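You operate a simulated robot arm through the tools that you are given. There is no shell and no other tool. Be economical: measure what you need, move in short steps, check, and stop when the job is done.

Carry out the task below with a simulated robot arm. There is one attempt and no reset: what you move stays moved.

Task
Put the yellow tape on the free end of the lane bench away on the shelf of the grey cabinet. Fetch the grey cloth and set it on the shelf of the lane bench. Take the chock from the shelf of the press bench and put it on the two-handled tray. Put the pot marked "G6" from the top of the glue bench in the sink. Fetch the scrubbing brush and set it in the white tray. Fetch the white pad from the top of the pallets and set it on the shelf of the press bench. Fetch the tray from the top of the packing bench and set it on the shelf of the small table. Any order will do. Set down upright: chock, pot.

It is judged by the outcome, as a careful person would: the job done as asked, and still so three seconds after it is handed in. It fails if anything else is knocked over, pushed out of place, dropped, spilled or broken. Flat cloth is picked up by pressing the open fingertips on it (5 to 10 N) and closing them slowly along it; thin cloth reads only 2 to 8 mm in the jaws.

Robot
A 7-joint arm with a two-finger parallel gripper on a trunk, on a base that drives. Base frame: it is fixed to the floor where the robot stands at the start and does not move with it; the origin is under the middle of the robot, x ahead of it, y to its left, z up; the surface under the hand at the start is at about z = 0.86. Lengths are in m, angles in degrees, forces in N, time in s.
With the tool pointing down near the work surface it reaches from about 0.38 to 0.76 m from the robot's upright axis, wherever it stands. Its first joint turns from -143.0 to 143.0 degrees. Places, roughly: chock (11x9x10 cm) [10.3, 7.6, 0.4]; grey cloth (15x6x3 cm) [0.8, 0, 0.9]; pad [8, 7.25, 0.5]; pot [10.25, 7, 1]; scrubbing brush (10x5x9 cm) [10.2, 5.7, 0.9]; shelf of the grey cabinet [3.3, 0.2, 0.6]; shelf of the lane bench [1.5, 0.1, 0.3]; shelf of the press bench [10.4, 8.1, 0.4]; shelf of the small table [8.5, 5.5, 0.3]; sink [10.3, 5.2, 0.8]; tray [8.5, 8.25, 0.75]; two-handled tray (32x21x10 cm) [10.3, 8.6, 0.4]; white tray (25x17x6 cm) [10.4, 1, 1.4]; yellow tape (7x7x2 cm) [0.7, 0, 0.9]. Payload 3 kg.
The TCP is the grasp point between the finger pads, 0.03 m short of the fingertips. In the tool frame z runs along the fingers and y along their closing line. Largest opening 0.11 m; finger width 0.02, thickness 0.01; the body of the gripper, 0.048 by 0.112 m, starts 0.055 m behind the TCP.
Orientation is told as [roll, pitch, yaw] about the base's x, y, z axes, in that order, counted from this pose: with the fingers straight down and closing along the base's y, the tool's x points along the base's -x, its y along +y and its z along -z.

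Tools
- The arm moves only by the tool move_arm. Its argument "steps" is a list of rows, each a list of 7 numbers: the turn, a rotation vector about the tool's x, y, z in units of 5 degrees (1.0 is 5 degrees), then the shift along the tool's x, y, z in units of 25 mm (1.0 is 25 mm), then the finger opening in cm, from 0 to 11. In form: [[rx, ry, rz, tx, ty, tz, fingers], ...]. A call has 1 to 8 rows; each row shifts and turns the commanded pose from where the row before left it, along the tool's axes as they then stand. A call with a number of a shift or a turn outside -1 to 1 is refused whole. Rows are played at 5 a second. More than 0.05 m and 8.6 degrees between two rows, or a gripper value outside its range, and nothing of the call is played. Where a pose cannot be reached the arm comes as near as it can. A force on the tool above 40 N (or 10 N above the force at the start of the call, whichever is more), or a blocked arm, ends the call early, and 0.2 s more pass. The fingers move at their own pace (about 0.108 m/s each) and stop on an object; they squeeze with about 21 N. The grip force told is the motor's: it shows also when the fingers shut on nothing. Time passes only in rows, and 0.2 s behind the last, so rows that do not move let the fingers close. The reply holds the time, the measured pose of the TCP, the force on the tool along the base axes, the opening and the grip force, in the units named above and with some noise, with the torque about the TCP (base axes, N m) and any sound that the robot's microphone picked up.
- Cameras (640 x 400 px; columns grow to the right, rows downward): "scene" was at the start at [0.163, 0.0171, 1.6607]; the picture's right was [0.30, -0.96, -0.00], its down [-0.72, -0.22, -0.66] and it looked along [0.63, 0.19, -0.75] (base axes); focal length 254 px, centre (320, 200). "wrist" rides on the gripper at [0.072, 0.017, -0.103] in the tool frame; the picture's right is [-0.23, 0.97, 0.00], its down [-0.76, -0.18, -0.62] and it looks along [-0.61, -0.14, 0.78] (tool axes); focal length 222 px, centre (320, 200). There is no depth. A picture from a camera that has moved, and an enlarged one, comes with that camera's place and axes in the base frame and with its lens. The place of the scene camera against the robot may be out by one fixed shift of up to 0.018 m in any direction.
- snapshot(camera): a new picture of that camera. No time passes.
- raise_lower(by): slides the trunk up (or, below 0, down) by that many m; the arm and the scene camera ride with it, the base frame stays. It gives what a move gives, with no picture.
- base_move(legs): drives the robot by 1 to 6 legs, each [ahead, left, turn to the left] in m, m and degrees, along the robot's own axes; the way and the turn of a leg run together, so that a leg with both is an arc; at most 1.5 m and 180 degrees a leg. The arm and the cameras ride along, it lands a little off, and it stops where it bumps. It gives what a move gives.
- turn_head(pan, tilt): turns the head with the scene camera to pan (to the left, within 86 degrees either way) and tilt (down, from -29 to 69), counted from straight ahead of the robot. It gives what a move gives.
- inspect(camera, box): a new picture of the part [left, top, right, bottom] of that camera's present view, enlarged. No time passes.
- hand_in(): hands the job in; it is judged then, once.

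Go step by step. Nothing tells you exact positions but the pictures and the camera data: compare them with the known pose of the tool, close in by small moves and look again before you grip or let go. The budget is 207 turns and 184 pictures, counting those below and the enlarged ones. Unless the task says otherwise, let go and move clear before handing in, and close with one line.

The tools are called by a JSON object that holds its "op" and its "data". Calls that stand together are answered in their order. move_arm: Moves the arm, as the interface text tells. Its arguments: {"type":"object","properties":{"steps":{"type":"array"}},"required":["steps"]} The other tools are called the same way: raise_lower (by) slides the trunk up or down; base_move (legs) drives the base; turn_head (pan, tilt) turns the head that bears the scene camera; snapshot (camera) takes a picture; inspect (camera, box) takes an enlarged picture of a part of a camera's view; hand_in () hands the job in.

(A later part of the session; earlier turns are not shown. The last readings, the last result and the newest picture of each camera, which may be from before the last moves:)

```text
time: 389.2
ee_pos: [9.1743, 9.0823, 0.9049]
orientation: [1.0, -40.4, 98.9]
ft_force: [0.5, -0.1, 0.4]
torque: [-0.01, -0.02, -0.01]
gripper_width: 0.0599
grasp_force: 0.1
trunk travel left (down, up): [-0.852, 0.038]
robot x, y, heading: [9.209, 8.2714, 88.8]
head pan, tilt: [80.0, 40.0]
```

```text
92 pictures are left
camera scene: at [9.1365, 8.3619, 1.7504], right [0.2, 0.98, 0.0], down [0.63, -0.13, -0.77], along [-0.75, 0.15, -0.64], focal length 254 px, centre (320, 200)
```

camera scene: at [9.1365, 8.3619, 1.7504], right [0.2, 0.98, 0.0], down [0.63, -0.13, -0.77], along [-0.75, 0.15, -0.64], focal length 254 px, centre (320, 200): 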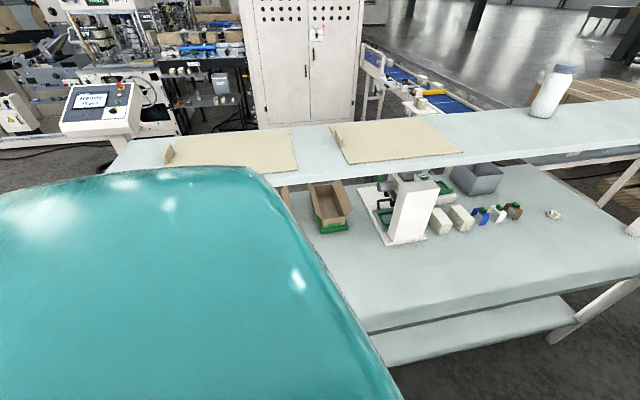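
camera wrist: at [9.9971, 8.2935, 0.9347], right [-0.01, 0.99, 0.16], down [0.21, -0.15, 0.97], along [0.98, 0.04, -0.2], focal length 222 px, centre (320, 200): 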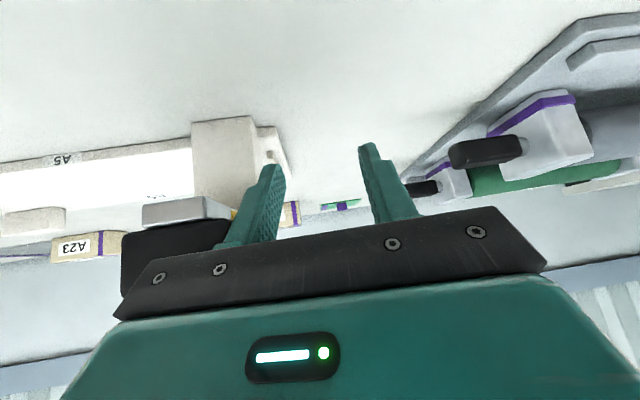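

The tray is at about (8.56, 8.28) on the bench's south-east corner. I'll set the tool vertical, step away from the bench, then face it.

{"op": "move_arm", "data": {"steps": [[0.64, 0, 0.77, 0, 0, 0, 8], [0.64, 0, 0.77, 0, 0, 0, 11]]}}

{"op": "move_arm", "data": {"steps": [[0, 1, 0, 0.41, 0, -0.29, 11], [0, 1, 0, 0.43, 0, -0.25, 11], [0, 1, 0, 0.45, 0, -0.21, 11], [0, 1, 0, 0.47, 0, -0.17, 11], [0, 1, 0, 0.48, 0, -0.13, 11], [0, 1, 0, 0.49, 0, -0.09, 11], [0, 1, 0, 0.5, 0, -0.04, 11], [0, 1, 0, 0.3, 0, 0.2, 11]]}}

{"op": "base_move", "data": {"legs": [[0, -0.27, 0], [0, 0, 91]]}}

{"op": "turn_head", "data": {"pan": 0, "tilt": 45}}

{"op": "snapshot", "data": {"camera": "scene"}}

{"op": "snapshot", "data": {"camera": "wrist"}}

```text
time: 389.8
ee_pos: [9.176, 9.0822, 0.9036]
orientation: [0.9, -40.3, 88.7]
ft_force: [0.0, 0.4, -0.2]
torque: [0.0, 0.01, -0.03]
gripper_width: 0.1098
grasp_force: 0.1
trunk travel left (down, up): [-0.852, 0.038]
robot x, y, heading: [9.2089, 8.2724, 88.8]
head pan, tilt: [80.0, 40.0]
```

```text
time: 391.6
ee_pos: [9.1753, 8.9845, 0.8971]
orientation: [0.8, -2.8, 89.4]
ft_force: [-0.6, 0.3, 0.1]
torque: [0.02, 0.02, 0.05]
gripper_width: 0.11
grasp_force: 0.0
out of reach, approached as far as the arm can: row 8
trunk travel left (down, up): [-0.852, 0.038]
robot x, y, heading: [9.2099, 8.2735, 88.6]
head pan, tilt: [80.0, 40.0]
```

```text
time: 397.3
ee_pos: [8.7642, 8.2161, 0.8973]
orientation: [0.9, -2.9, -179.6]
ft_force: [0.5, -0.1, 0.1]
torque: [0.01, -0.01, 0.0]
gripper_width: 0.1104
grasp_force: 0.0
trunk travel left (down, up): [-0.852, 0.038]
robot x, y, heading: [9.479, 8.2641, 179.5]
head pan, tilt: [80.0, 40.0]
```

```text
time: 398.9
ee_pos: [8.7631, 8.2162, 0.8966]
orientation: [0.8, -2.9, -179.7]
ft_force: [0.1, 0.1, 0.1]
torque: [0.0, 0.01, -0.01]
gripper_width: 0.1101
grasp_force: 0.1
trunk travel left (down, up): [-0.852, 0.038]
robot x, y, heading: [9.4761, 8.2665, 179.9]
head pan, tilt: [0.0, 45.0]
```

```text
91 pictures are left
camera scene: at [9.3243, 8.259, 1.7431], right [0.0, 1.0, 0.0], down [0.71, 0.0, -0.71], along [-0.71, 0.0, -0.71], focal length 254 px, centre (320, 200)
```

scene: 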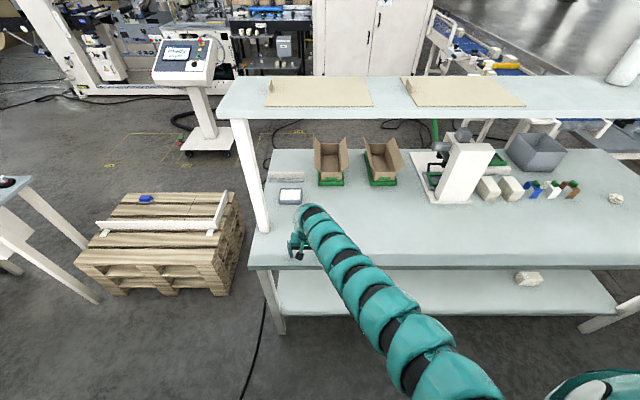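

```text
90 pictures are left
camera wrist: at [8.8413, 8.2005, 0.995], right [-0.22, -0.98, 0.02], down [-0.73, 0.18, 0.66], along [-0.65, 0.13, -0.75], focal length 222 px, centre (320, 200)
```

wrist: 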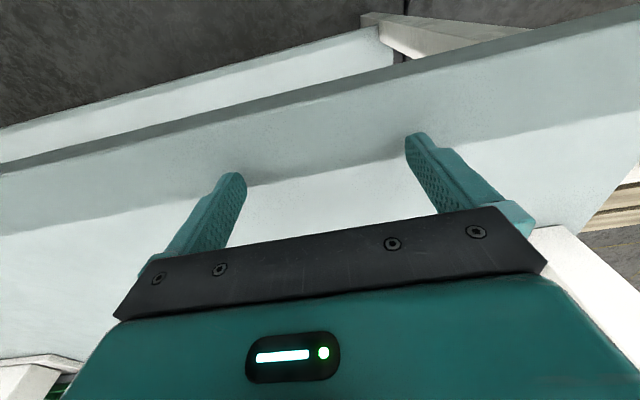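

Triangulating from two views puts the tray at about (8.43, 8.12) on a bench top near z 0.86, under an overhead shelf at z≈1.4. I'll raise the hand 10 cm and square it.

{"op": "move_arm", "data": {"steps": [[0, 0, 0, 0, 0, -1, 11], [0, 0, 0, 0, 0, -1, 11], [0, 0.3, 0, 0, 0, -1, 11], [0, 0.3, 0, 0, 0, -1, 11]]}}

{"op": "base_move", "data": {"legs": [[0.22, 0.06, 0]]}}

{"op": "snapshot", "data": {"camera": "wrist"}}

{"op": "snapshot", "data": {"camera": "scene"}}

```text
time: 399.9
ee_pos: [8.7678, 8.2177, 0.9956]
orientation: [0.8, 0.1, -179.5]
ft_force: [-0.5, 0.0, 0.3]
torque: [0.03, -0.02, 0.01]
gripper_width: 0.1097
grasp_force: 0.0
trunk travel left (down, up): [-0.852, 0.038]
robot x, y, heading: [9.479, 8.2651, 179.7]
head pan, tilt: [0.0, 45.0]
```

```text
time: 401.6
ee_pos: [8.5498, 8.1598, 0.9951]
orientation: [0.8, 0.2, -179.7]
ft_force: [0.6, -0.1, -0.9]
torque: [-0.01, 0.0, 0.02]
gripper_width: 0.1101
grasp_force: 0.0
trunk travel left (down, up): [-0.852, 0.038]
robot x, y, heading: [9.2639, 8.2055, 179.5]
head pan, tilt: [0.0, 45.0]
```

```text
89 pictures are left
camera wrist: at [8.621, 8.1443, 1.0971], right [-0.22, -0.97, 0.01], down [-0.76, 0.18, 0.62], along [-0.61, 0.13, -0.79], focal length 222 px, centre (320, 200)
```

wrist: 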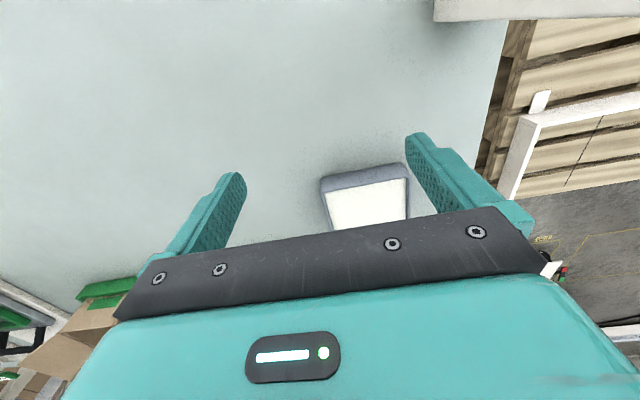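

```text
88 pictures are left
camera scene: at [9.1052, 8.1998, 1.743], right [0.01, 1.0, 0.0], down [0.71, -0.01, -0.71], along [-0.71, 0.01, -0.71], focal length 254 px, centre (320, 200)
```

scene: 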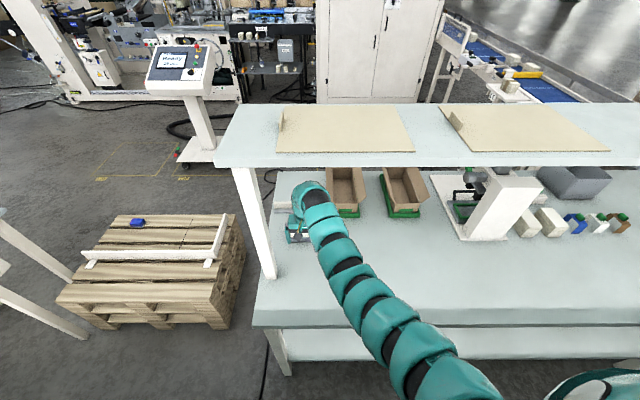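

{"op": "base_move", "data": {"legs": [[-0.12, 0, 0]]}}

{"op": "move_arm", "data": {"steps": [[0, -1, 0, 0, 0, 0, 11], [0, -1, 0, 0, 0, 0, 11], [0, -1, 0, 0, 0, 0, 11], [0, -1, 0, 0, 0, 0, 11]]}}

{"op": "inspect", "data": {"camera": "wrist", "box": [200, 60, 520, 260]}}

{"op": "inspect", "data": {"camera": "scene", "box": [230, 150, 390, 250]}}

```text
time: 402.8
ee_pos: [8.6698, 8.1596, 0.9955]
orientation: [0.8, -0.1, -179.7]
ft_force: [0.5, -0.4, 0.2]
torque: [0.02, 0.01, 0.0]
gripper_width: 0.11
grasp_force: 0.2
trunk travel left (down, up): [-0.852, 0.038]
robot x, y, heading: [9.3797, 8.2009, 179.5]
head pan, tilt: [0.0, 45.0]
```

```text
time: 403.8
ee_pos: [8.6694, 8.1596, 0.9942]
orientation: [0.8, -19.9, -180.0]
ft_force: [0.4, 0.7, 0.3]
torque: [0.01, 0.0, 0.02]
gripper_width: 0.1101
grasp_force: 0.2
trunk travel left (down, up): [-0.852, 0.038]
robot x, y, heading: [9.3768, 8.2015, 179.6]
head pan, tilt: [0.0, 45.0]
```

```text
2.00 times, centred on (360, 160) of wrist
camera zoom: at [8.773, 8.1433, 1.0665], right [-0.21, -0.97, 0.09], down [-0.5, 0.19, 0.84], along [-0.84, 0.13, -0.53], focal length 444 px, centre (240, 280)
```

zoom: 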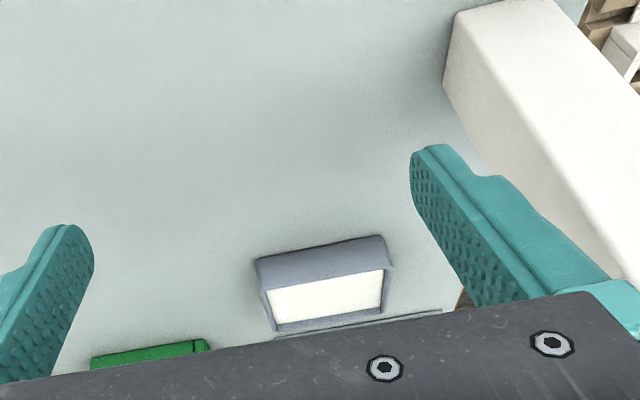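

```text
4.00 times, centred on (310, 200) of scene
camera zoom: at [9.2267, 8.1993, 1.7432], right [0.01, 1.0, 0.0], down [0.71, -0.01, -0.71], along [-0.71, 0.01, -0.71], focal length 1018 px, centre (360, 200)
```

zoom: 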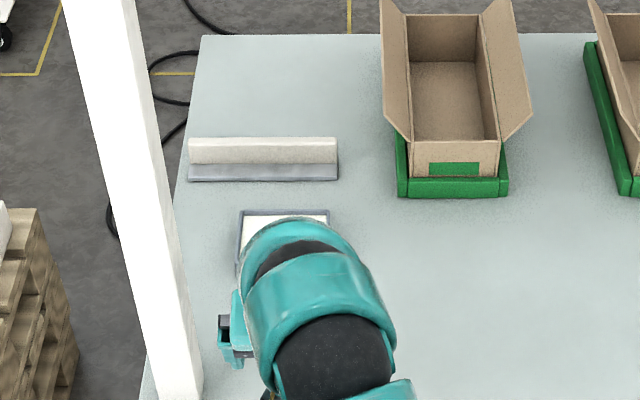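

The tray is about 10 cm (y) × 9 cm (x), centred at (8.433, 8.124), with a post beside it (y<8.05). I'll keep the tool tilted 40° at grasp so the tray can stay level all the way onto the table shelf. Coming in from the north-east keeps the forearm clear of the post.

{"op": "move_arm", "data": {"steps": [[0, -1, 0, -0.47, 0, 0.17, 11], [0, -1, 0, -0.45, 0, 0.21, 11], [0, -1, 0, -0.43, 0, 0.25, 11], [0, -1, 0, -0.41, 0, 0.29, 11]]}}

{"op": "base_move", "data": {"legs": [[0, -0.25, 0], [0, 0, 15.4]]}}

{"op": "move_arm", "data": {"steps": [[0.64, 0, 0.77, 0, 0, 0, 11], [0.64, 0, 0.77, 0, 0, 0, 11], [0.64, 0, 0.77, 0, 0, 0, 11]]}}

{"op": "snapshot", "data": {"camera": "wrist"}}

{"op": "snapshot", "data": {"camera": "scene"}}

```text
time: 404.8
ee_pos: [8.6191, 8.1603, 0.9951]
orientation: [1.0, -40.0, 179.6]
ft_force: [-0.2, -0.8, -0.7]
torque: [-0.02, 0.0, -0.01]
gripper_width: 0.1101
grasp_force: 0.1
trunk travel left (down, up): [-0.852, 0.038]
robot x, y, heading: [9.3784, 8.2034, 179.3]
head pan, tilt: [0.0, 45.0]
```

```text
time: 407.5
ee_pos: [8.6604, 8.2156, 0.9951]
orientation: [1.0, -40.0, -165.3]
ft_force: [-0.2, 0.0, -0.4]
torque: [-0.05, 0.0, 0.02]
gripper_width: 0.11
grasp_force: 0.1
trunk travel left (down, up): [-0.852, 0.038]
robot x, y, heading: [9.3805, 8.4532, -165.2]
head pan, tilt: [0.0, 45.0]
```

```text
time: 408.3
ee_pos: [8.6597, 8.2166, 0.9954]
orientation: [1.1, -39.6, 179.7]
ft_force: [0.0, 0.0, -0.1]
torque: [-0.01, 0.02, -0.01]
gripper_width: 0.1099
grasp_force: 0.2
trunk travel left (down, up): [-0.852, 0.038]
robot x, y, heading: [9.3768, 8.4555, -165.3]
head pan, tilt: [0.0, 45.0]
```

```text
85 pictures are left
camera wrist: at [8.781, 8.1995, 1.0271], right [-0.17, -0.97, 0.16], down [-0.19, 0.19, 0.96], along [-0.97, 0.13, -0.22], focal length 222 px, centre (320, 200)
```

wrist: 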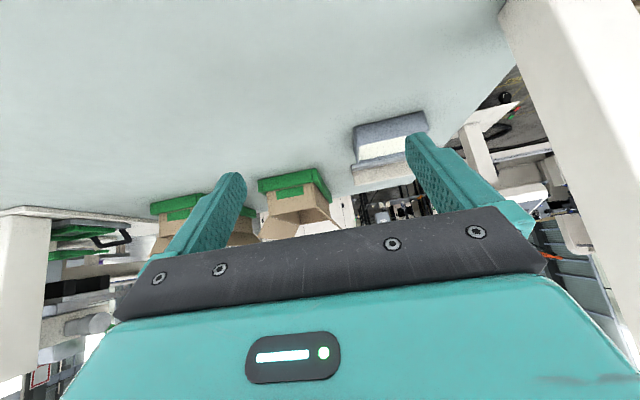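

```text
84 pictures are left
camera scene: at [9.2337, 8.4094, 1.7431], right [-0.25, 0.97, 0.0], down [0.68, 0.18, -0.71], along [-0.68, -0.18, -0.71], focal length 254 px, centre (320, 200)
```

scene: 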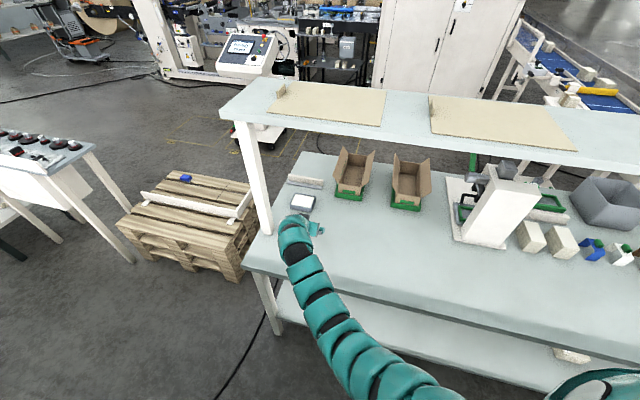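

{"op": "inspect", "data": {"camera": "scene", "box": [260, 165, 360, 228]}}

{"op": "inspect", "data": {"camera": "wrist", "box": [320, 90, 480, 190]}}

```text
6.35 times, centred on (310, 196) of scene
camera zoom: at [9.2337, 8.4094, 1.7431], right [-0.25, 0.97, 0.0], down [0.68, 0.18, -0.71], along [-0.68, -0.18, -0.71], focal length 1616 px, centre (384, 222)
```

zoom: 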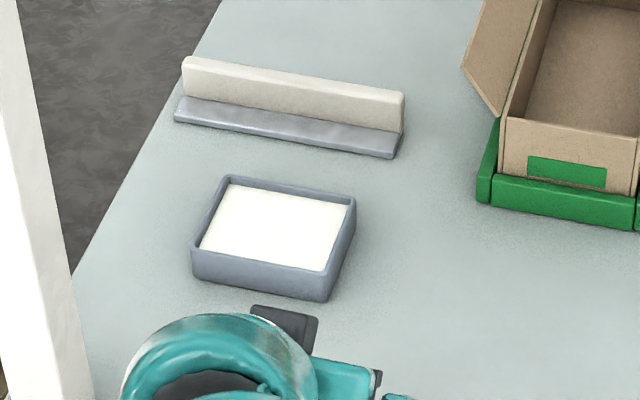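

```text
4.00 times, centred on (400, 140) of wrist
camera zoom: at [8.781, 8.1995, 1.0271], right [-0.17, -0.97, 0.16], down [-0.19, 0.19, 0.96], along [-0.97, 0.13, -0.22], focal length 888 px, centre (0, 440)
```

zoom: 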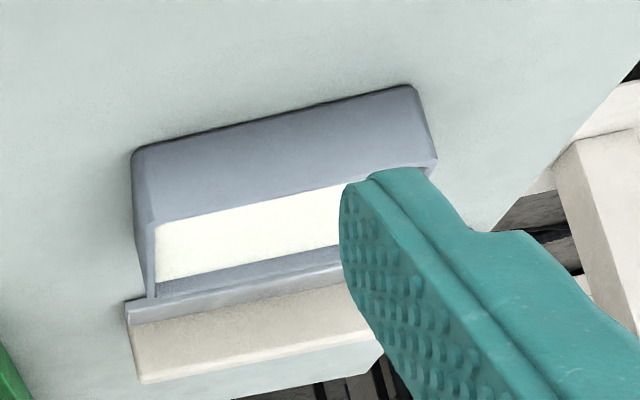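

It is a small box tray full of something white, so it must stay level, which the 40° tilted grasp allows. It is 10 cm wide at y 8.0745–8.1745. I'll move in past the post, then sideways over it.

{"op": "base_move", "data": {"legs": [[0.206, -0.054, 0], [0.0235, 0.0894, 0]]}}

{"op": "snapshot", "data": {"camera": "wrist"}}

{"op": "snapshot", "data": {"camera": "scene"}}

```text
time: 410.7
ee_pos: [8.4441, 8.1261, 0.9952]
orientation: [1.0, -39.7, 179.4]
ft_force: [-0.6, -0.7, -0.5]
torque: [0.02, 0.0, -0.02]
gripper_width: 0.1098
grasp_force: 0.0
trunk travel left (down, up): [-0.852, 0.038]
robot x, y, heading: [9.167, 8.3656, -165.5]
head pan, tilt: [0.0, 45.0]
```

```text
81 pictures are left
camera wrist: at [8.5653, 8.1092, 1.0272], right [-0.17, -0.97, 0.16], down [-0.19, 0.19, 0.96], along [-0.97, 0.14, -0.22], focal length 222 px, centre (320, 200)
```

wrist: 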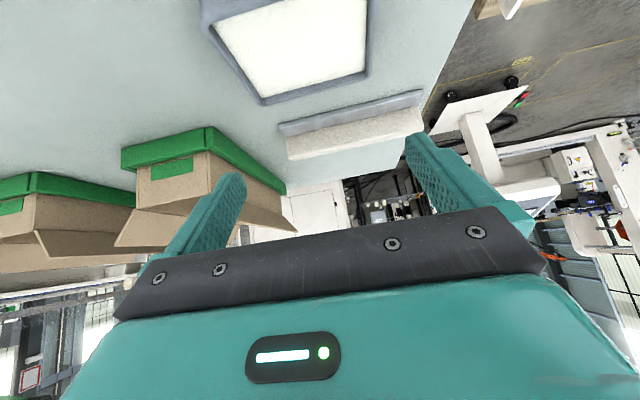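

```text
80 pictures are left
camera scene: at [9.0188, 8.3172, 1.7431], right [-0.25, 0.97, 0.0], down [0.68, 0.18, -0.71], along [-0.68, -0.18, -0.71], focal length 254 px, centre (320, 200)
```

scene: 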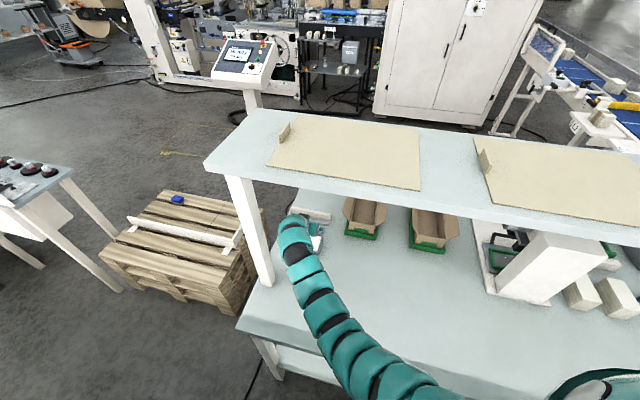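

Centred well. I'll lower in two steps with a look between.

{"op": "move_arm", "data": {"steps": [[0, 0, 0, 0, 0.08, 0, 11]]}}

{"op": "raise_lower", "data": {"by": -0.058}}

{"op": "snapshot", "data": {"camera": "wrist"}}

```text
time: 411.1
ee_pos: [8.4434, 8.1256, 0.9951]
orientation: [1.0, -39.7, 179.6]
ft_force: [-0.6, 0.0, -0.3]
torque: [0.03, 0.0, 0.03]
gripper_width: 0.1102
grasp_force: 0.0
trunk travel left (down, up): [-0.852, 0.038]
robot x, y, heading: [9.1655, 8.36, -165.6]
head pan, tilt: [0.0, 45.0]
```

```text
time: 412.1
ee_pos: [8.4435, 8.1254, 0.9381]
orientation: [1.2, -39.7, 179.4]
ft_force: [1.0, -0.6, -0.7]
torque: [0.01, 0.03, 0.03]
gripper_width: 0.1101
grasp_force: 0.0
trunk travel left (down, up): [-0.794, 0.096]
robot x, y, heading: [9.1695, 8.366, -165.8]
head pan, tilt: [0.0, 45.0]
```

```text
79 pictures are left
camera wrist: at [8.5651, 8.1083, 0.9691], right [-0.17, -0.97, 0.16], down [-0.19, 0.19, 0.96], along [-0.97, 0.14, -0.22], focal length 222 px, centre (320, 200)
```

wrist: 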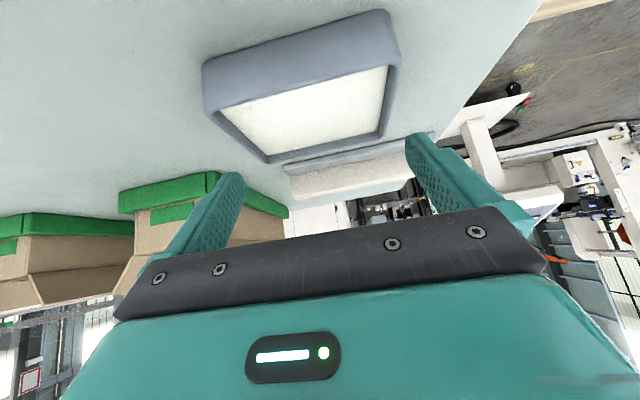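

{"op": "move_arm", "data": {"steps": [[0, 0, 0, 0, 0.08, 0, 11]]}}

{"op": "raise_lower", "data": {"by": -0.025}}

{"op": "snapshot", "data": {"camera": "wrist"}}

```text
time: 412.5
ee_pos: [8.444, 8.1246, 0.9376]
orientation: [1.0, -39.7, 179.4]
ft_force: [-0.7, -0.9, 0.0]
torque: [-0.02, 0.05, -0.03]
gripper_width: 0.11
grasp_force: 0.0
trunk travel left (down, up): [-0.794, 0.096]
robot x, y, heading: [9.1657, 8.3661, -165.8]
head pan, tilt: [0.0, 45.0]
```

```text
time: 413.2
ee_pos: [8.4426, 8.1235, 0.9121]
orientation: [1.1, -39.7, 179.4]
ft_force: [-0.4, 0.3, 0.0]
torque: [-0.01, 0.0, 0.03]
gripper_width: 0.1101
grasp_force: 0.1
trunk travel left (down, up): [-0.769, 0.121]
robot x, y, heading: [9.166, 8.3672, -165.8]
head pan, tilt: [0.0, 45.0]
```

```text
78 pictures are left
camera wrist: at [8.5651, 8.1066, 0.944], right [-0.17, -0.97, 0.16], down [-0.19, 0.19, 0.96], along [-0.97, 0.14, -0.22], focal length 222 px, centre (320, 200)
```

wrist: 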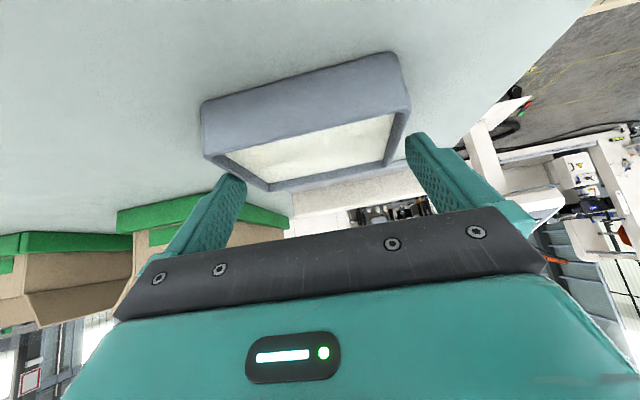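

The fingers bracket the box evenly. I'll lower the last 1.5 cm and close gently.

{"op": "raise_lower", "data": {"by": -0.015}}

{"op": "snapshot", "data": {"camera": "wrist"}}

{"op": "move_arm", "data": {"steps": [[0, 0, 0, 0, 0, 0, 10.6], [0, 0, 0, 0, 0, 0, 10.2], [0, 0, 0, 0, 0, 0, 9.8], [0, 0, 0, 0, 0, 0, 9.2], [0, 0, 0, 0, 0, 0, 8], [0, 0, 0, 0, 0, 0, 8]]}}

{"op": "snapshot", "data": {"camera": "wrist"}}

```text
time: 413.8
ee_pos: [8.445, 8.1234, 0.8974]
orientation: [1.1, -39.7, 179.3]
ft_force: [0.2, 0.3, 0.6]
torque: [-0.02, 0.03, 0.0]
gripper_width: 0.11
grasp_force: 0.1
trunk travel left (down, up): [-0.754, 0.136]
robot x, y, heading: [9.1679, 8.3676, -165.8]
head pan, tilt: [0.0, 45.0]
```

```text
77 pictures are left
camera wrist: at [8.5651, 8.1066, 0.929], right [-0.17, -0.97, 0.16], down [-0.19, 0.19, 0.96], along [-0.97, 0.14, -0.22], focal length 222 px, centre (320, 200)
```

wrist: 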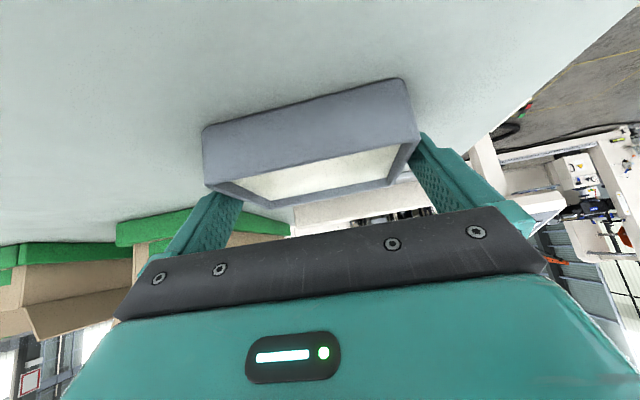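

```text
time: 415.2
ee_pos: [8.4435, 8.1241, 0.8966]
orientation: [1.1, -39.7, 179.4]
ft_force: [-1.1, 1.3, 1.7]
torque: [0.28, 0.05, 0.11]
gripper_width: 0.105
grasp_force: 20.9
trunk travel left (down, up): [-0.754, 0.136]
robot x, y, heading: [9.1677, 8.3645, -165.6]
head pan, tilt: [0.0, 45.0]
```

```text
76 pictures are left
camera wrist: at [8.5649, 8.1068, 0.929], right [-0.17, -0.97, 0.16], down [-0.19, 0.19, 0.96], along [-0.97, 0.14, -0.22], focal length 222 px, centre (320, 200)
```

wrist: 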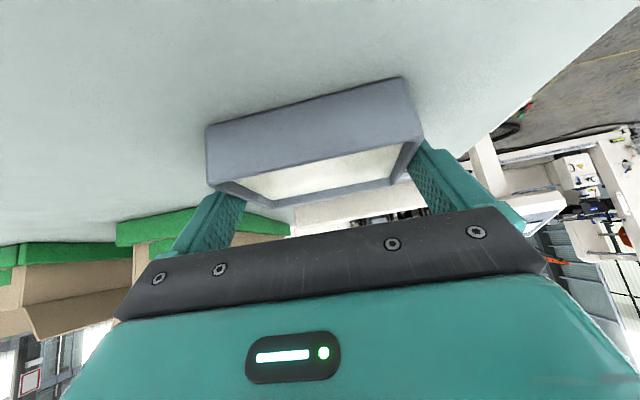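

Gripped at 10.5 cm. I'll lift slowly and check that it stays level.

{"op": "raise_lower", "data": {"by": 0.03}}

{"op": "snapshot", "data": {"camera": "wrist"}}

```text
time: 416.0
ee_pos: [8.4436, 8.1235, 0.926]
orientation: [1.0, -39.6, 179.5]
ft_force: [0.7, 0.0, -3.6]
torque: [0.01, -0.02, 0.01]
gripper_width: 0.1048
grasp_force: 20.7
trunk travel left (down, up): [-0.784, 0.106]
robot x, y, heading: [9.1653, 8.3667, -165.6]
head pan, tilt: [0.0, 45.0]
```

```text
75 pictures are left
camera wrist: at [8.5647, 8.1065, 0.9584], right [-0.17, -0.97, 0.16], down [-0.19, 0.19, 0.96], along [-0.97, 0.14, -0.22], focal length 222 px, centre (320, 200)
```

wrist: 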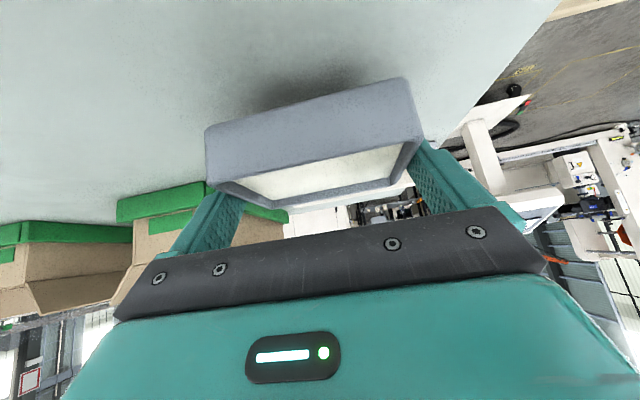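

The tray is level and secure. I'll raise it, back out past the post, turn to face south and drive down the corridor.

{"op": "raise_lower", "data": {"by": 0.08}}

{"op": "base_move", "data": {"legs": [[-0.0235, -0.0894, 0], [-0.29, 0.076, 0], [0, 0, 75.5]]}}

{"op": "turn_head", "data": {"pan": 0, "tilt": 35}}

{"op": "snapshot", "data": {"camera": "scene"}}

{"op": "snapshot", "data": {"camera": "wrist"}}

```text
time: 417.1
ee_pos: [8.4435, 8.1232, 1.0062]
orientation: [1.0, -39.7, 179.5]
ft_force: [0.0, 0.2, -2.8]
torque: [-0.01, -0.05, -0.02]
gripper_width: 0.1049
grasp_force: 21.1
trunk travel left (down, up): [-0.864, 0.026]
robot x, y, heading: [9.1655, 8.3669, -165.5]
head pan, tilt: [0.0, 45.0]
```

```text
time: 423.2
ee_pos: [9.5234, 7.6931, 1.0074]
orientation: [1.1, -39.7, -104.5]
ft_force: [0.6, 0.6, -3.2]
torque: [0.03, -0.04, 0.0]
gripper_width: 0.1051
grasp_force: 21.2
trunk travel left (down, up): [-0.864, 0.026]
robot x, y, heading: [9.4617, 8.4548, -89.4]
head pan, tilt: [0.0, 45.0]
```

```text
time: 423.9
ee_pos: [9.524, 7.6943, 1.0066]
orientation: [1.0, -39.7, -104.4]
ft_force: [0.2, -0.7, -3.0]
torque: [0.05, -0.02, -0.01]
gripper_width: 0.1049
grasp_force: 20.8
trunk travel left (down, up): [-0.864, 0.026]
robot x, y, heading: [9.4645, 8.4504, -89.4]
head pan, tilt: [0.0, 35.0]
```

```text
74 pictures are left
camera scene: at [9.4729, 8.2789, 1.7698], right [-1.0, -0.01, 0.0], down [-0.01, 0.57, -0.82], along [0.01, -0.82, -0.57], focal length 254 px, centre (320, 200)
```

scene: 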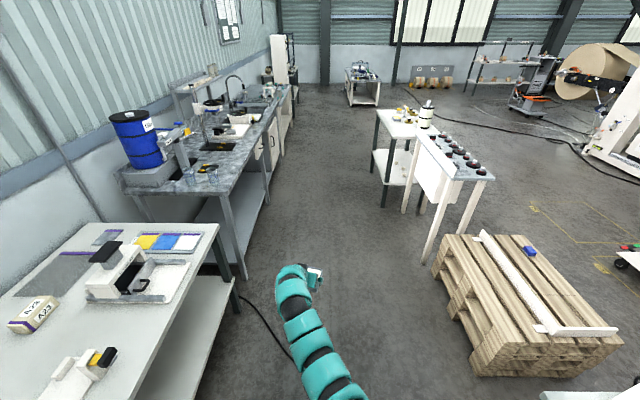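

```text
73 pictures are left
camera wrist: at [9.5684, 7.8071, 1.0386], right [0.9, -0.4, 0.16], down [-0.23, -0.14, 0.96], along [-0.36, -0.91, -0.22], focal length 222 px, centre (320, 200)
```

wrist: 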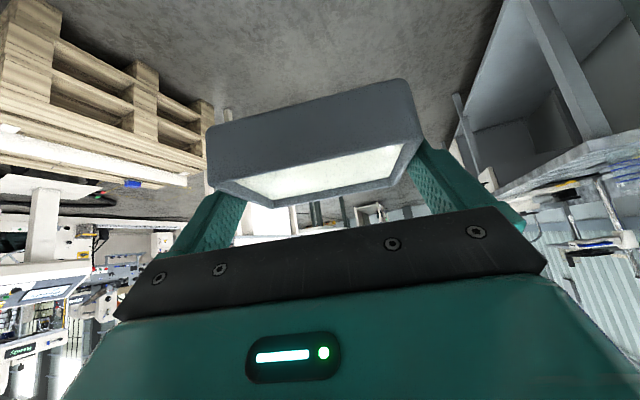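

The corridor is clear. I'll drive south to about (9.6, 5.5) and turn toward the small table.

{"op": "base_move", "data": {"legs": [[1.45, 0.06, 0], [1.45, 0.06, 0], [0, 0, -76]]}}

{"op": "turn_head", "data": {"pan": 0, "tilt": 50}}

{"op": "snapshot", "data": {"camera": "scene"}}

{"op": "snapshot", "data": {"camera": "wrist"}}

```text
time: 441.3
ee_pos: [8.8645, 5.2883, 1.0052]
orientation: [1.1, -39.7, 178.9]
ft_force: [0.5, 0.3, -3.3]
torque: [0.0, -0.08, 0.01]
gripper_width: 0.105
grasp_force: 21.0
trunk travel left (down, up): [-0.864, 0.026]
robot x, y, heading: [9.5901, 5.5224, -166.2]
head pan, tilt: [0.0, 35.0]
```

```text
time: 442.1
ee_pos: [8.8651, 5.2896, 1.007]
orientation: [0.9, -39.6, 178.9]
ft_force: [-0.6, 0.3, -3.5]
torque: [0.0, -0.07, 0.0]
gripper_width: 0.1049
grasp_force: 20.9
trunk travel left (down, up): [-0.864, 0.026]
robot x, y, heading: [9.5912, 5.5194, -166.1]
head pan, tilt: [0.0, 50.0]
```

```text
72 pictures are left
camera scene: at [9.445, 5.4801, 1.7482], right [-0.24, 0.97, 0.0], down [0.74, 0.18, -0.64], along [-0.62, -0.15, -0.77], focal length 254 px, centre (320, 200)
```

scene: 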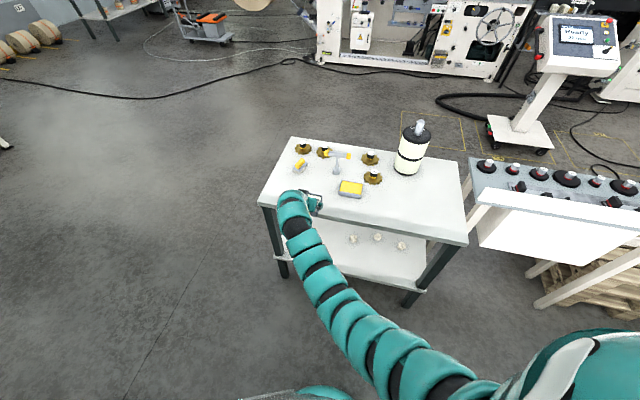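

```text
71 pictures are left
camera wrist: at [8.9857, 5.271, 1.0385], right [-0.18, -0.97, 0.16], down [-0.19, 0.19, 0.96], along [-0.97, 0.15, -0.22], focal length 222 px, centre (320, 200)
```

wrist: 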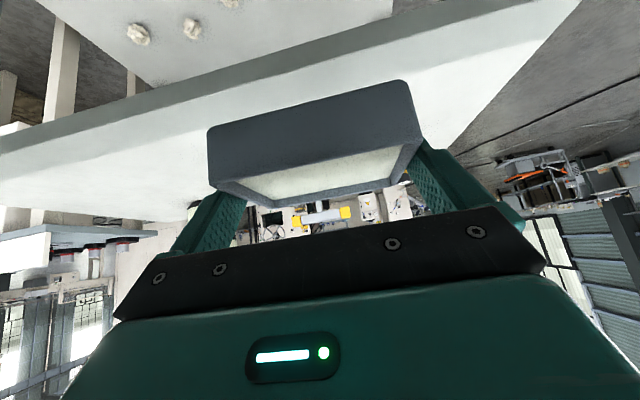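

The table's east edge is x≈8.81. Its shelf holds three small things at y 5.49–5.80, so the free part is around (8.62, 5.25). I'll back off 10 cm, lower to shelf height and look.

{"op": "base_move", "data": {"legs": [[-0.097, 0.03, 0]]}}

{"op": "raise_lower", "data": {"by": -0.4}}

{"op": "raise_lower", "data": {"by": -0.17}}

{"op": "snapshot", "data": {"camera": "wrist"}}

{"op": "snapshot", "data": {"camera": "scene"}}

```text
time: 443.2
ee_pos: [8.9661, 5.2858, 1.0072]
orientation: [1.0, -39.7, 178.8]
ft_force: [-0.5, -0.1, -2.8]
torque: [0.02, -0.06, -0.02]
gripper_width: 0.1049
grasp_force: 21.5
trunk travel left (down, up): [-0.864, 0.026]
robot x, y, heading: [9.6956, 5.5189, -166.3]
head pan, tilt: [0.0, 50.0]
```

```text
time: 447.1
ee_pos: [8.966, 5.2854, 0.6084]
orientation: [1.0, -39.8, 178.8]
ft_force: [-0.3, 0.2, -3.0]
torque: [-0.01, -0.06, 0.0]
gripper_width: 0.1051
grasp_force: 21.3
trunk travel left (down, up): [-0.464, 0.426]
robot x, y, heading: [9.6896, 5.519, -165.9]
head pan, tilt: [0.0, 50.0]
```

```text
time: 449.0
ee_pos: [8.9653, 5.2845, 0.4373]
orientation: [1.1, -39.8, 178.8]
ft_force: [-0.2, -0.4, -3.5]
torque: [0.03, -0.04, 0.01]
gripper_width: 0.1049
grasp_force: 20.6
trunk travel left (down, up): [-0.294, 0.596]
robot x, y, heading: [9.6924, 5.5188, -166.3]
head pan, tilt: [0.0, 50.0]
```

```text
70 pictures are left
camera wrist: at [9.0868, 5.2664, 0.4687], right [-0.18, -0.97, 0.16], down [-0.19, 0.19, 0.96], along [-0.97, 0.15, -0.22], focal length 222 px, centre (320, 200)
```

wrist: 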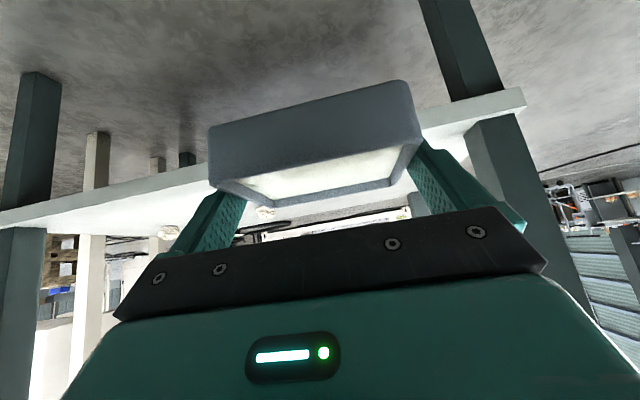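

```text
69 pictures are left
camera scene: at [9.5466, 5.4747, 1.1782], right [-0.24, 0.97, 0.0], down [0.74, 0.18, -0.64], along [-0.62, -0.15, -0.77], focal length 254 px, centre (320, 200)
```

scene: 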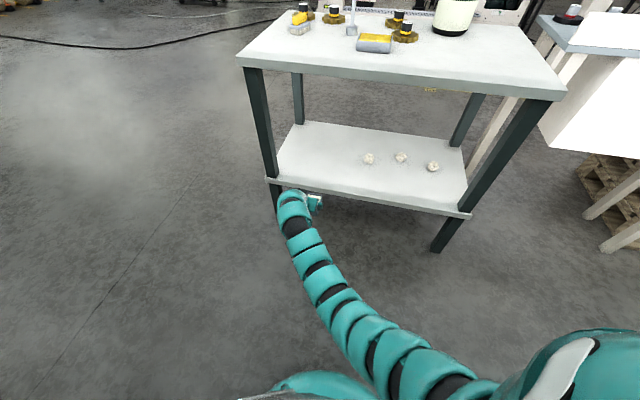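

The shelf top is at about z 0.34, and the gap between legs is clear. I'll drive in, keeping the tray level.

{"op": "base_move", "data": {"legs": [[0.34, -0.064, 0]]}}

{"op": "snapshot", "data": {"camera": "wrist"}}

{"op": "snapshot", "data": {"camera": "scene"}}

```text
time: 451.2
ee_pos: [8.6231, 5.2699, 0.4353]
orientation: [1.1, -39.6, 178.7]
ft_force: [-0.2, -0.8, -2.8]
torque: [0.01, -0.05, 0.0]
gripper_width: 0.1047
grasp_force: 21.0
trunk travel left (down, up): [-0.294, 0.596]
robot x, y, heading: [9.3514, 5.501, -166.4]
head pan, tilt: [0.0, 50.0]
```

```text
68 pictures are left
camera wrist: at [8.744, 5.2504, 0.4686], right [-0.19, -0.97, 0.16], down [-0.19, 0.19, 0.96], along [-0.96, 0.15, -0.22], focal length 222 px, centre (320, 200)
```

wrist: 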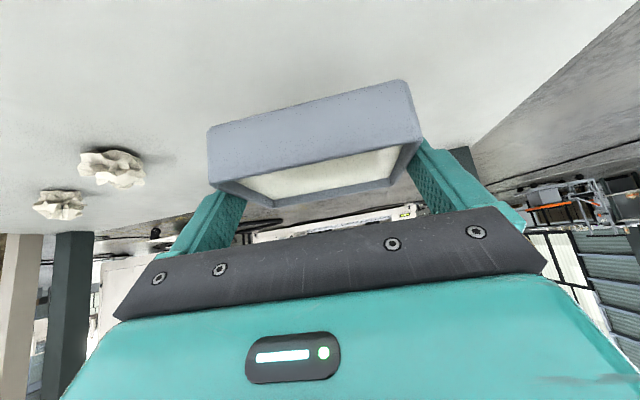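

```text
67 pictures are left
camera scene: at [9.2043, 5.4576, 1.1781], right [-0.24, 0.97, 0.0], down [0.74, 0.18, -0.64], along [-0.62, -0.15, -0.77], focal length 254 px, centre (320, 200)
```

scene: 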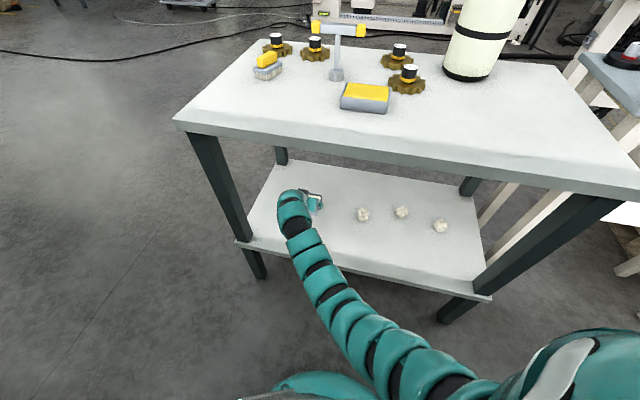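

{"op": "raise_lower", "data": {"by": -0.04}}

{"op": "raise_lower", "data": {"by": -0.012}}

{"op": "raise_lower", "data": {"by": -0.008}}

{"op": "snapshot", "data": {"camera": "wrist"}}

```text
time: 452.0
ee_pos: [8.623, 5.2698, 0.3969]
orientation: [1.0, -39.7, 178.8]
ft_force: [0.2, -0.1, -2.4]
torque: [-0.02, -0.06, 0.01]
gripper_width: 0.1048
grasp_force: 21.4
trunk travel left (down, up): [-0.254, 0.636]
robot x, y, heading: [9.3496, 5.4979, -166.4]
head pan, tilt: [0.0, 50.0]
```

```text
time: 452.6
ee_pos: [8.6227, 5.2683, 0.3856]
orientation: [0.9, -39.7, 178.7]
ft_force: [-0.9, -0.9, -2.5]
torque: [0.01, -0.07, 0.0]
gripper_width: 0.1053
grasp_force: 21.4
trunk travel left (down, up): [-0.242, 0.648]
robot x, y, heading: [9.3473, 5.5009, -166.2]
head pan, tilt: [0.0, 50.0]
```

```text
time: 453.2
ee_pos: [8.6227, 5.2684, 0.3782]
orientation: [1.1, -39.9, 178.7]
ft_force: [-1.5, -0.1, 2.4]
torque: [0.26, -0.19, 0.06]
gripper_width: 0.105
grasp_force: 20.7
trunk travel left (down, up): [-0.234, 0.656]
robot x, y, heading: [9.3501, 5.5015, -166.0]
head pan, tilt: [0.0, 50.0]
```

```text
66 pictures are left
camera wrist: at [8.7438, 5.2504, 0.4095], right [-0.19, -0.97, 0.16], down [-0.18, 0.19, 0.96], along [-0.97, 0.15, -0.21], focal length 222 px, centre (320, 200)
```

wrist: 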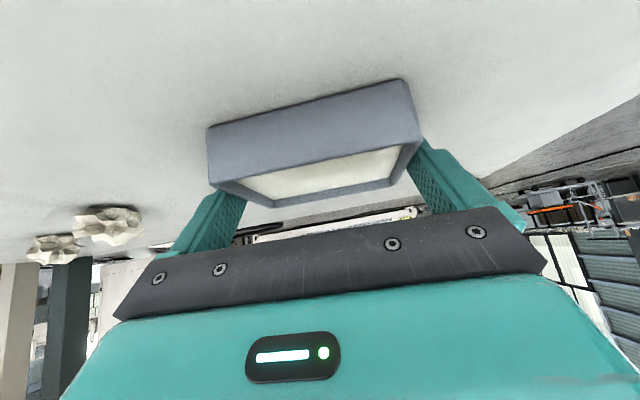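

Contact begins. I'll go one small step more, then release.

{"op": "raise_lower", "data": {"by": -0.003}}

{"op": "move_arm", "data": {"steps": [[0, 0, 0, 0, 0, 0, 10.6], [0, 0, 0, 0, 0, 0, 10.8], [0, 0, 0, 0, 0, 0, 11], [0, 0, 0, 0, 0, 0, 11]]}}

{"op": "snapshot", "data": {"camera": "wrist"}}

```text
time: 453.7
ee_pos: [8.6226, 5.2694, 0.3767]
orientation: [1.3, -40.1, 178.6]
ft_force: [0.4, 0.1, 16.7]
torque: [0.49, 0.12, -0.15]
gripper_width: 0.1049
grasp_force: 20.6
trunk travel left (down, up): [-0.231, 0.659]
robot x, y, heading: [9.3514, 5.4978, -166.6]
head pan, tilt: [0.0, 50.0]
```

```text
time: 454.7
ee_pos: [8.6226, 5.2696, 0.3745]
orientation: [1.0, -39.8, 178.7]
ft_force: [0.6, -0.2, 0.1]
torque: [0.0, 0.03, -0.02]
gripper_width: 0.11
grasp_force: 0.1
trunk travel left (down, up): [-0.231, 0.659]
robot x, y, heading: [9.3503, 5.4977, -166.5]
head pan, tilt: [0.0, 50.0]
```

```text
65 pictures are left
camera wrist: at [8.7441, 5.2505, 0.4056], right [-0.19, -0.97, 0.16], down [-0.19, 0.19, 0.96], along [-0.96, 0.15, -0.22], focal length 222 px, centre (320, 200)
```

wrist: 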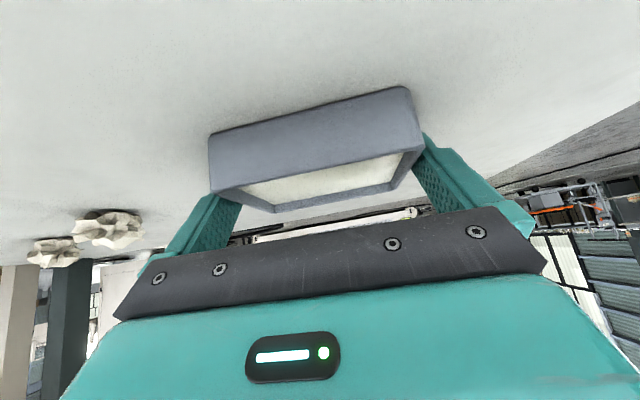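

The tray stands level on the shelf. I'll rise straight up, then back straight out.

{"op": "raise_lower", "data": {"by": 0.06}}

{"op": "base_move", "data": {"legs": [[-0.3355, 0.08, 0]]}}

{"op": "snapshot", "data": {"camera": "scene"}}

{"op": "raise_lower", "data": {"by": 0.4}}

{"op": "raise_lower", "data": {"by": 0.19}}

```text
time: 455.7
ee_pos: [8.6236, 5.2684, 0.4334]
orientation: [0.9, -39.7, 178.7]
ft_force: [-0.2, -0.5, -0.4]
torque: [0.03, 0.0, -0.01]
gripper_width: 0.1097
grasp_force: 0.0
trunk travel left (down, up): [-0.291, 0.599]
robot x, y, heading: [9.3485, 5.4933, -166.3]
head pan, tilt: [0.0, 50.0]
```

```text
time: 458.0
ee_pos: [8.9691, 5.2703, 0.4341]
orientation: [0.9, -39.7, 178.7]
ft_force: [0.7, 1.0, -0.1]
torque: [0.01, 0.01, 0.02]
gripper_width: 0.1102
grasp_force: 0.0
trunk travel left (down, up): [-0.291, 0.599]
robot x, y, heading: [9.6944, 5.5018, -166.3]
head pan, tilt: [0.0, 50.0]
```

```text
64 pictures are left
camera scene: at [9.5502, 5.4589, 1.1752], right [-0.24, 0.97, 0.0], down [0.74, 0.18, -0.64], along [-0.62, -0.15, -0.77], focal length 254 px, centre (320, 200)
```

scene: 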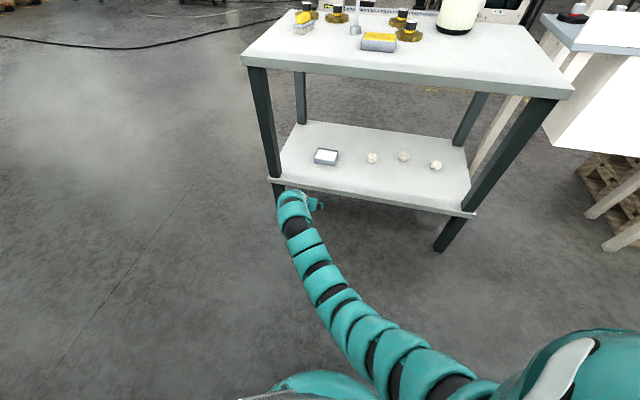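

```text
time: 461.8
ee_pos: [8.9686, 5.2713, 0.8343]
orientation: [1.0, -39.7, 178.6]
ft_force: [-0.4, -0.2, 0.6]
torque: [0.01, 0.0, 0.03]
gripper_width: 0.1101
grasp_force: 0.1
trunk travel left (down, up): [-0.691, 0.199]
robot x, y, heading: [9.6965, 5.5039, -166.6]
head pan, tilt: [0.0, 50.0]
```

```text
time: 463.9
ee_pos: [8.9686, 5.2701, 1.0241]
orientation: [1.0, -39.7, 178.7]
ft_force: [-0.1, -0.8, -0.3]
torque: [0.01, 0.02, 0.02]
gripper_width: 0.1099
grasp_force: 0.0
trunk travel left (down, up): [-0.881, 0.009]
robot x, y, heading: [9.6959, 5.501, -166.5]
head pan, tilt: [0.0, 50.0]
```

The tray is placed. Next is the pot: I'll turn away from the table, square and straighten the tool, then drive back north to face the glue bench.

{"op": "base_move", "data": {"legs": [[0, 0, 76.5]]}}

{"op": "move_arm", "data": {"steps": [[-0.64, 0, -0.77, 0, 0, 0, 11], [-0.64, 0, -0.77, 0, 0, 0, 11], [-0.64, 0, -0.77, 0, 0, 0, 11]]}}

{"op": "base_move", "data": {"legs": [[-1.4, -0.4, 0], [0, 0, 90]]}}

{"op": "turn_head", "data": {"pan": 0, "tilt": 40}}

{"op": "snapshot", "data": {"camera": "scene"}}

```text
time: 467.6
ee_pos: [9.7445, 4.7418, 1.0236]
orientation: [1.1, -39.7, -105.3]
ft_force: [0.3, -0.3, 0.3]
torque: [-0.01, 0.01, -0.01]
gripper_width: 0.1103
grasp_force: 0.1
trunk travel left (down, up): [-0.881, 0.009]
robot x, y, heading: [9.6941, 5.5, -90.4]
head pan, tilt: [0.0, 50.0]
```

```text
time: 468.4
ee_pos: [9.7438, 4.7415, 1.0247]
orientation: [1.1, -40.1, -90.2]
ft_force: [0.2, -0.2, 0.3]
torque: [0.01, 0.01, 0.01]
gripper_width: 0.1098
grasp_force: 0.1
trunk travel left (down, up): [-0.881, 0.009]
robot x, y, heading: [9.6946, 5.5021, -90.4]
head pan, tilt: [0.0, 50.0]
```

```text
time: 479.4
ee_pos: [10.0595, 6.9518, 1.0239]
orientation: [1.0, -39.9, -0.8]
ft_force: [0.1, 0.3, -0.4]
torque: [-0.02, 0.02, 0.02]
gripper_width: 0.1097
grasp_force: 0.1
trunk travel left (down, up): [-0.881, 0.009]
robot x, y, heading: [9.3007, 6.9104, -0.9]
head pan, tilt: [0.0, 50.0]
```

```text
time: 480.1
ee_pos: [10.0608, 6.9536, 1.0245]
orientation: [1.0, -39.9, -0.8]
ft_force: [-0.1, -0.1, 0.0]
torque: [-0.02, -0.03, 0.03]
gripper_width: 0.1099
grasp_force: 0.1
trunk travel left (down, up): [-0.881, 0.009]
robot x, y, heading: [9.2979, 6.9103, -0.9]
head pan, tilt: [0.0, 40.0]
```

```text
63 pictures are left
camera scene: at [9.4724, 6.9026, 1.7793], right [-0.02, -1.0, 0.0], down [-0.64, 0.01, -0.77], along [0.77, -0.01, -0.64], focal length 254 px, centre (320, 200)
```

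scene: 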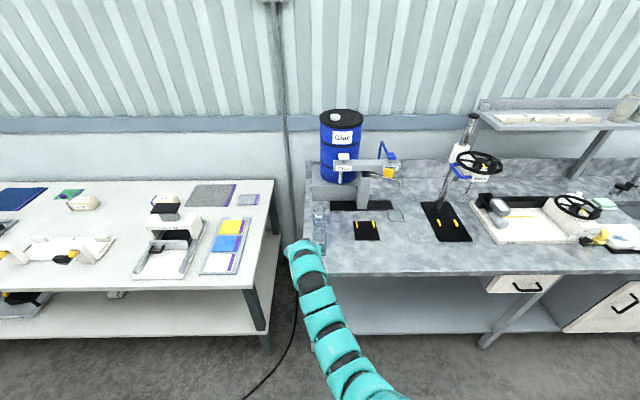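

{"op": "inspect", "data": {"camera": "scene", "box": [280, 180, 408, 260]}}

{"op": "snapshot", "data": {"camera": "wrist"}}

```text
5.00 times, centred on (344, 220) of scene
camera zoom: at [9.4724, 6.9026, 1.7793], right [-0.02, -1.0, 0.0], down [-0.64, 0.01, -0.77], along [0.77, -0.01, -0.64], focal length 1272 px, centre (200, 100)
```

zoom: 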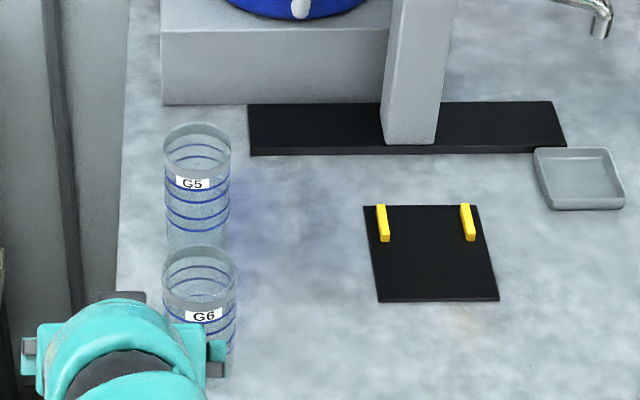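

```text
61 pictures are left
camera wrist: at [9.9376, 6.9687, 1.0557], right [0.18, 0.97, 0.16], down [0.18, -0.19, 0.96], along [0.97, -0.14, -0.21], focal length 222 px, centre (320, 200)
```

wrist: 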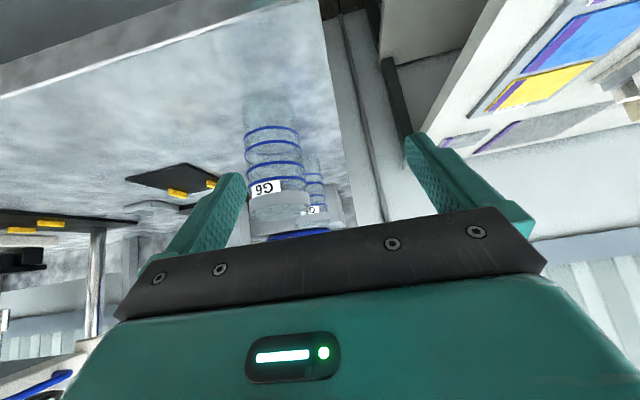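

G6 is the nearer jar, about 6 cm wide, at roughly (10.16, 6.90) with its rim near z 1.0. I'll set the tool vertical, raise it, and look again to triangulate.

{"op": "move_arm", "data": {"steps": [[0, 1, 0, 0.41, 0, -0.29, 11], [0, 1, 0, 0.43, 0, -0.25, 11], [0, 1, 0, 0.45, 0, -0.21, 11], [0, 1, 0, 0.47, 0, -0.17, 11], [0, 1, 0, 0.48, 0, -0.13, 11], [0, 1, 0, 0.45, 0, -0.09, 11], [0, 1, 0, 0.4, 0, -0.04, 11], [0, 1, 0, 0, 0, 0, 11]]}}

{"op": "move_arm", "data": {"steps": [[0, 0, 0, 0, 0, -1, 11], [0, 0, 0, 0, 0, -1, 11], [0, 0, 0, 0, 0, -1, 11]]}}

{"op": "snapshot", "data": {"camera": "wrist"}}

```text
time: 481.9
ee_pos: [9.9768, 6.9523, 1.0167]
orientation: [0.8, 0.2, -0.2]
ft_force: [1.0, 0.2, -0.5]
torque: [-0.02, -0.02, -0.01]
gripper_width: 0.1101
grasp_force: 0.0
trunk travel left (down, up): [-0.881, 0.009]
robot x, y, heading: [9.2938, 6.9131, -0.9]
head pan, tilt: [0.0, 40.0]
```

```text
time: 482.7
ee_pos: [9.975, 6.9506, 1.0921]
orientation: [0.8, -0.1, -0.2]
ft_force: [-0.4, 0.5, -0.2]
torque: [0.05, -0.01, 0.04]
gripper_width: 0.1099
grasp_force: 0.0
trunk travel left (down, up): [-0.881, 0.009]
robot x, y, heading: [9.3019, 6.9097, -0.9]
head pan, tilt: [0.0, 40.0]
```

```text
60 pictures are left
camera wrist: at [9.9032, 6.9658, 1.1944], right [0.23, 0.97, 0.01], down [0.76, -0.19, 0.62], along [0.61, -0.13, -0.78], focal length 222 px, centre (320, 200)
```

wrist: 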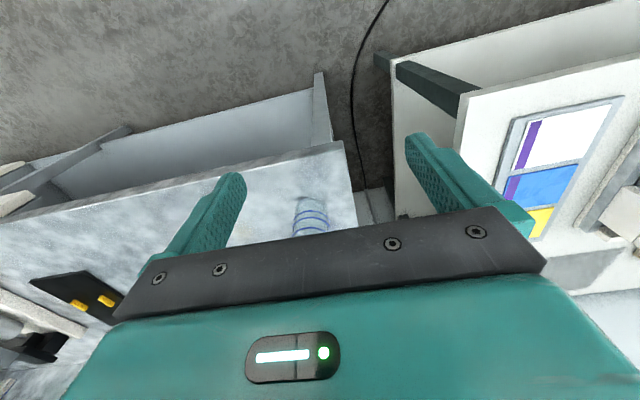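

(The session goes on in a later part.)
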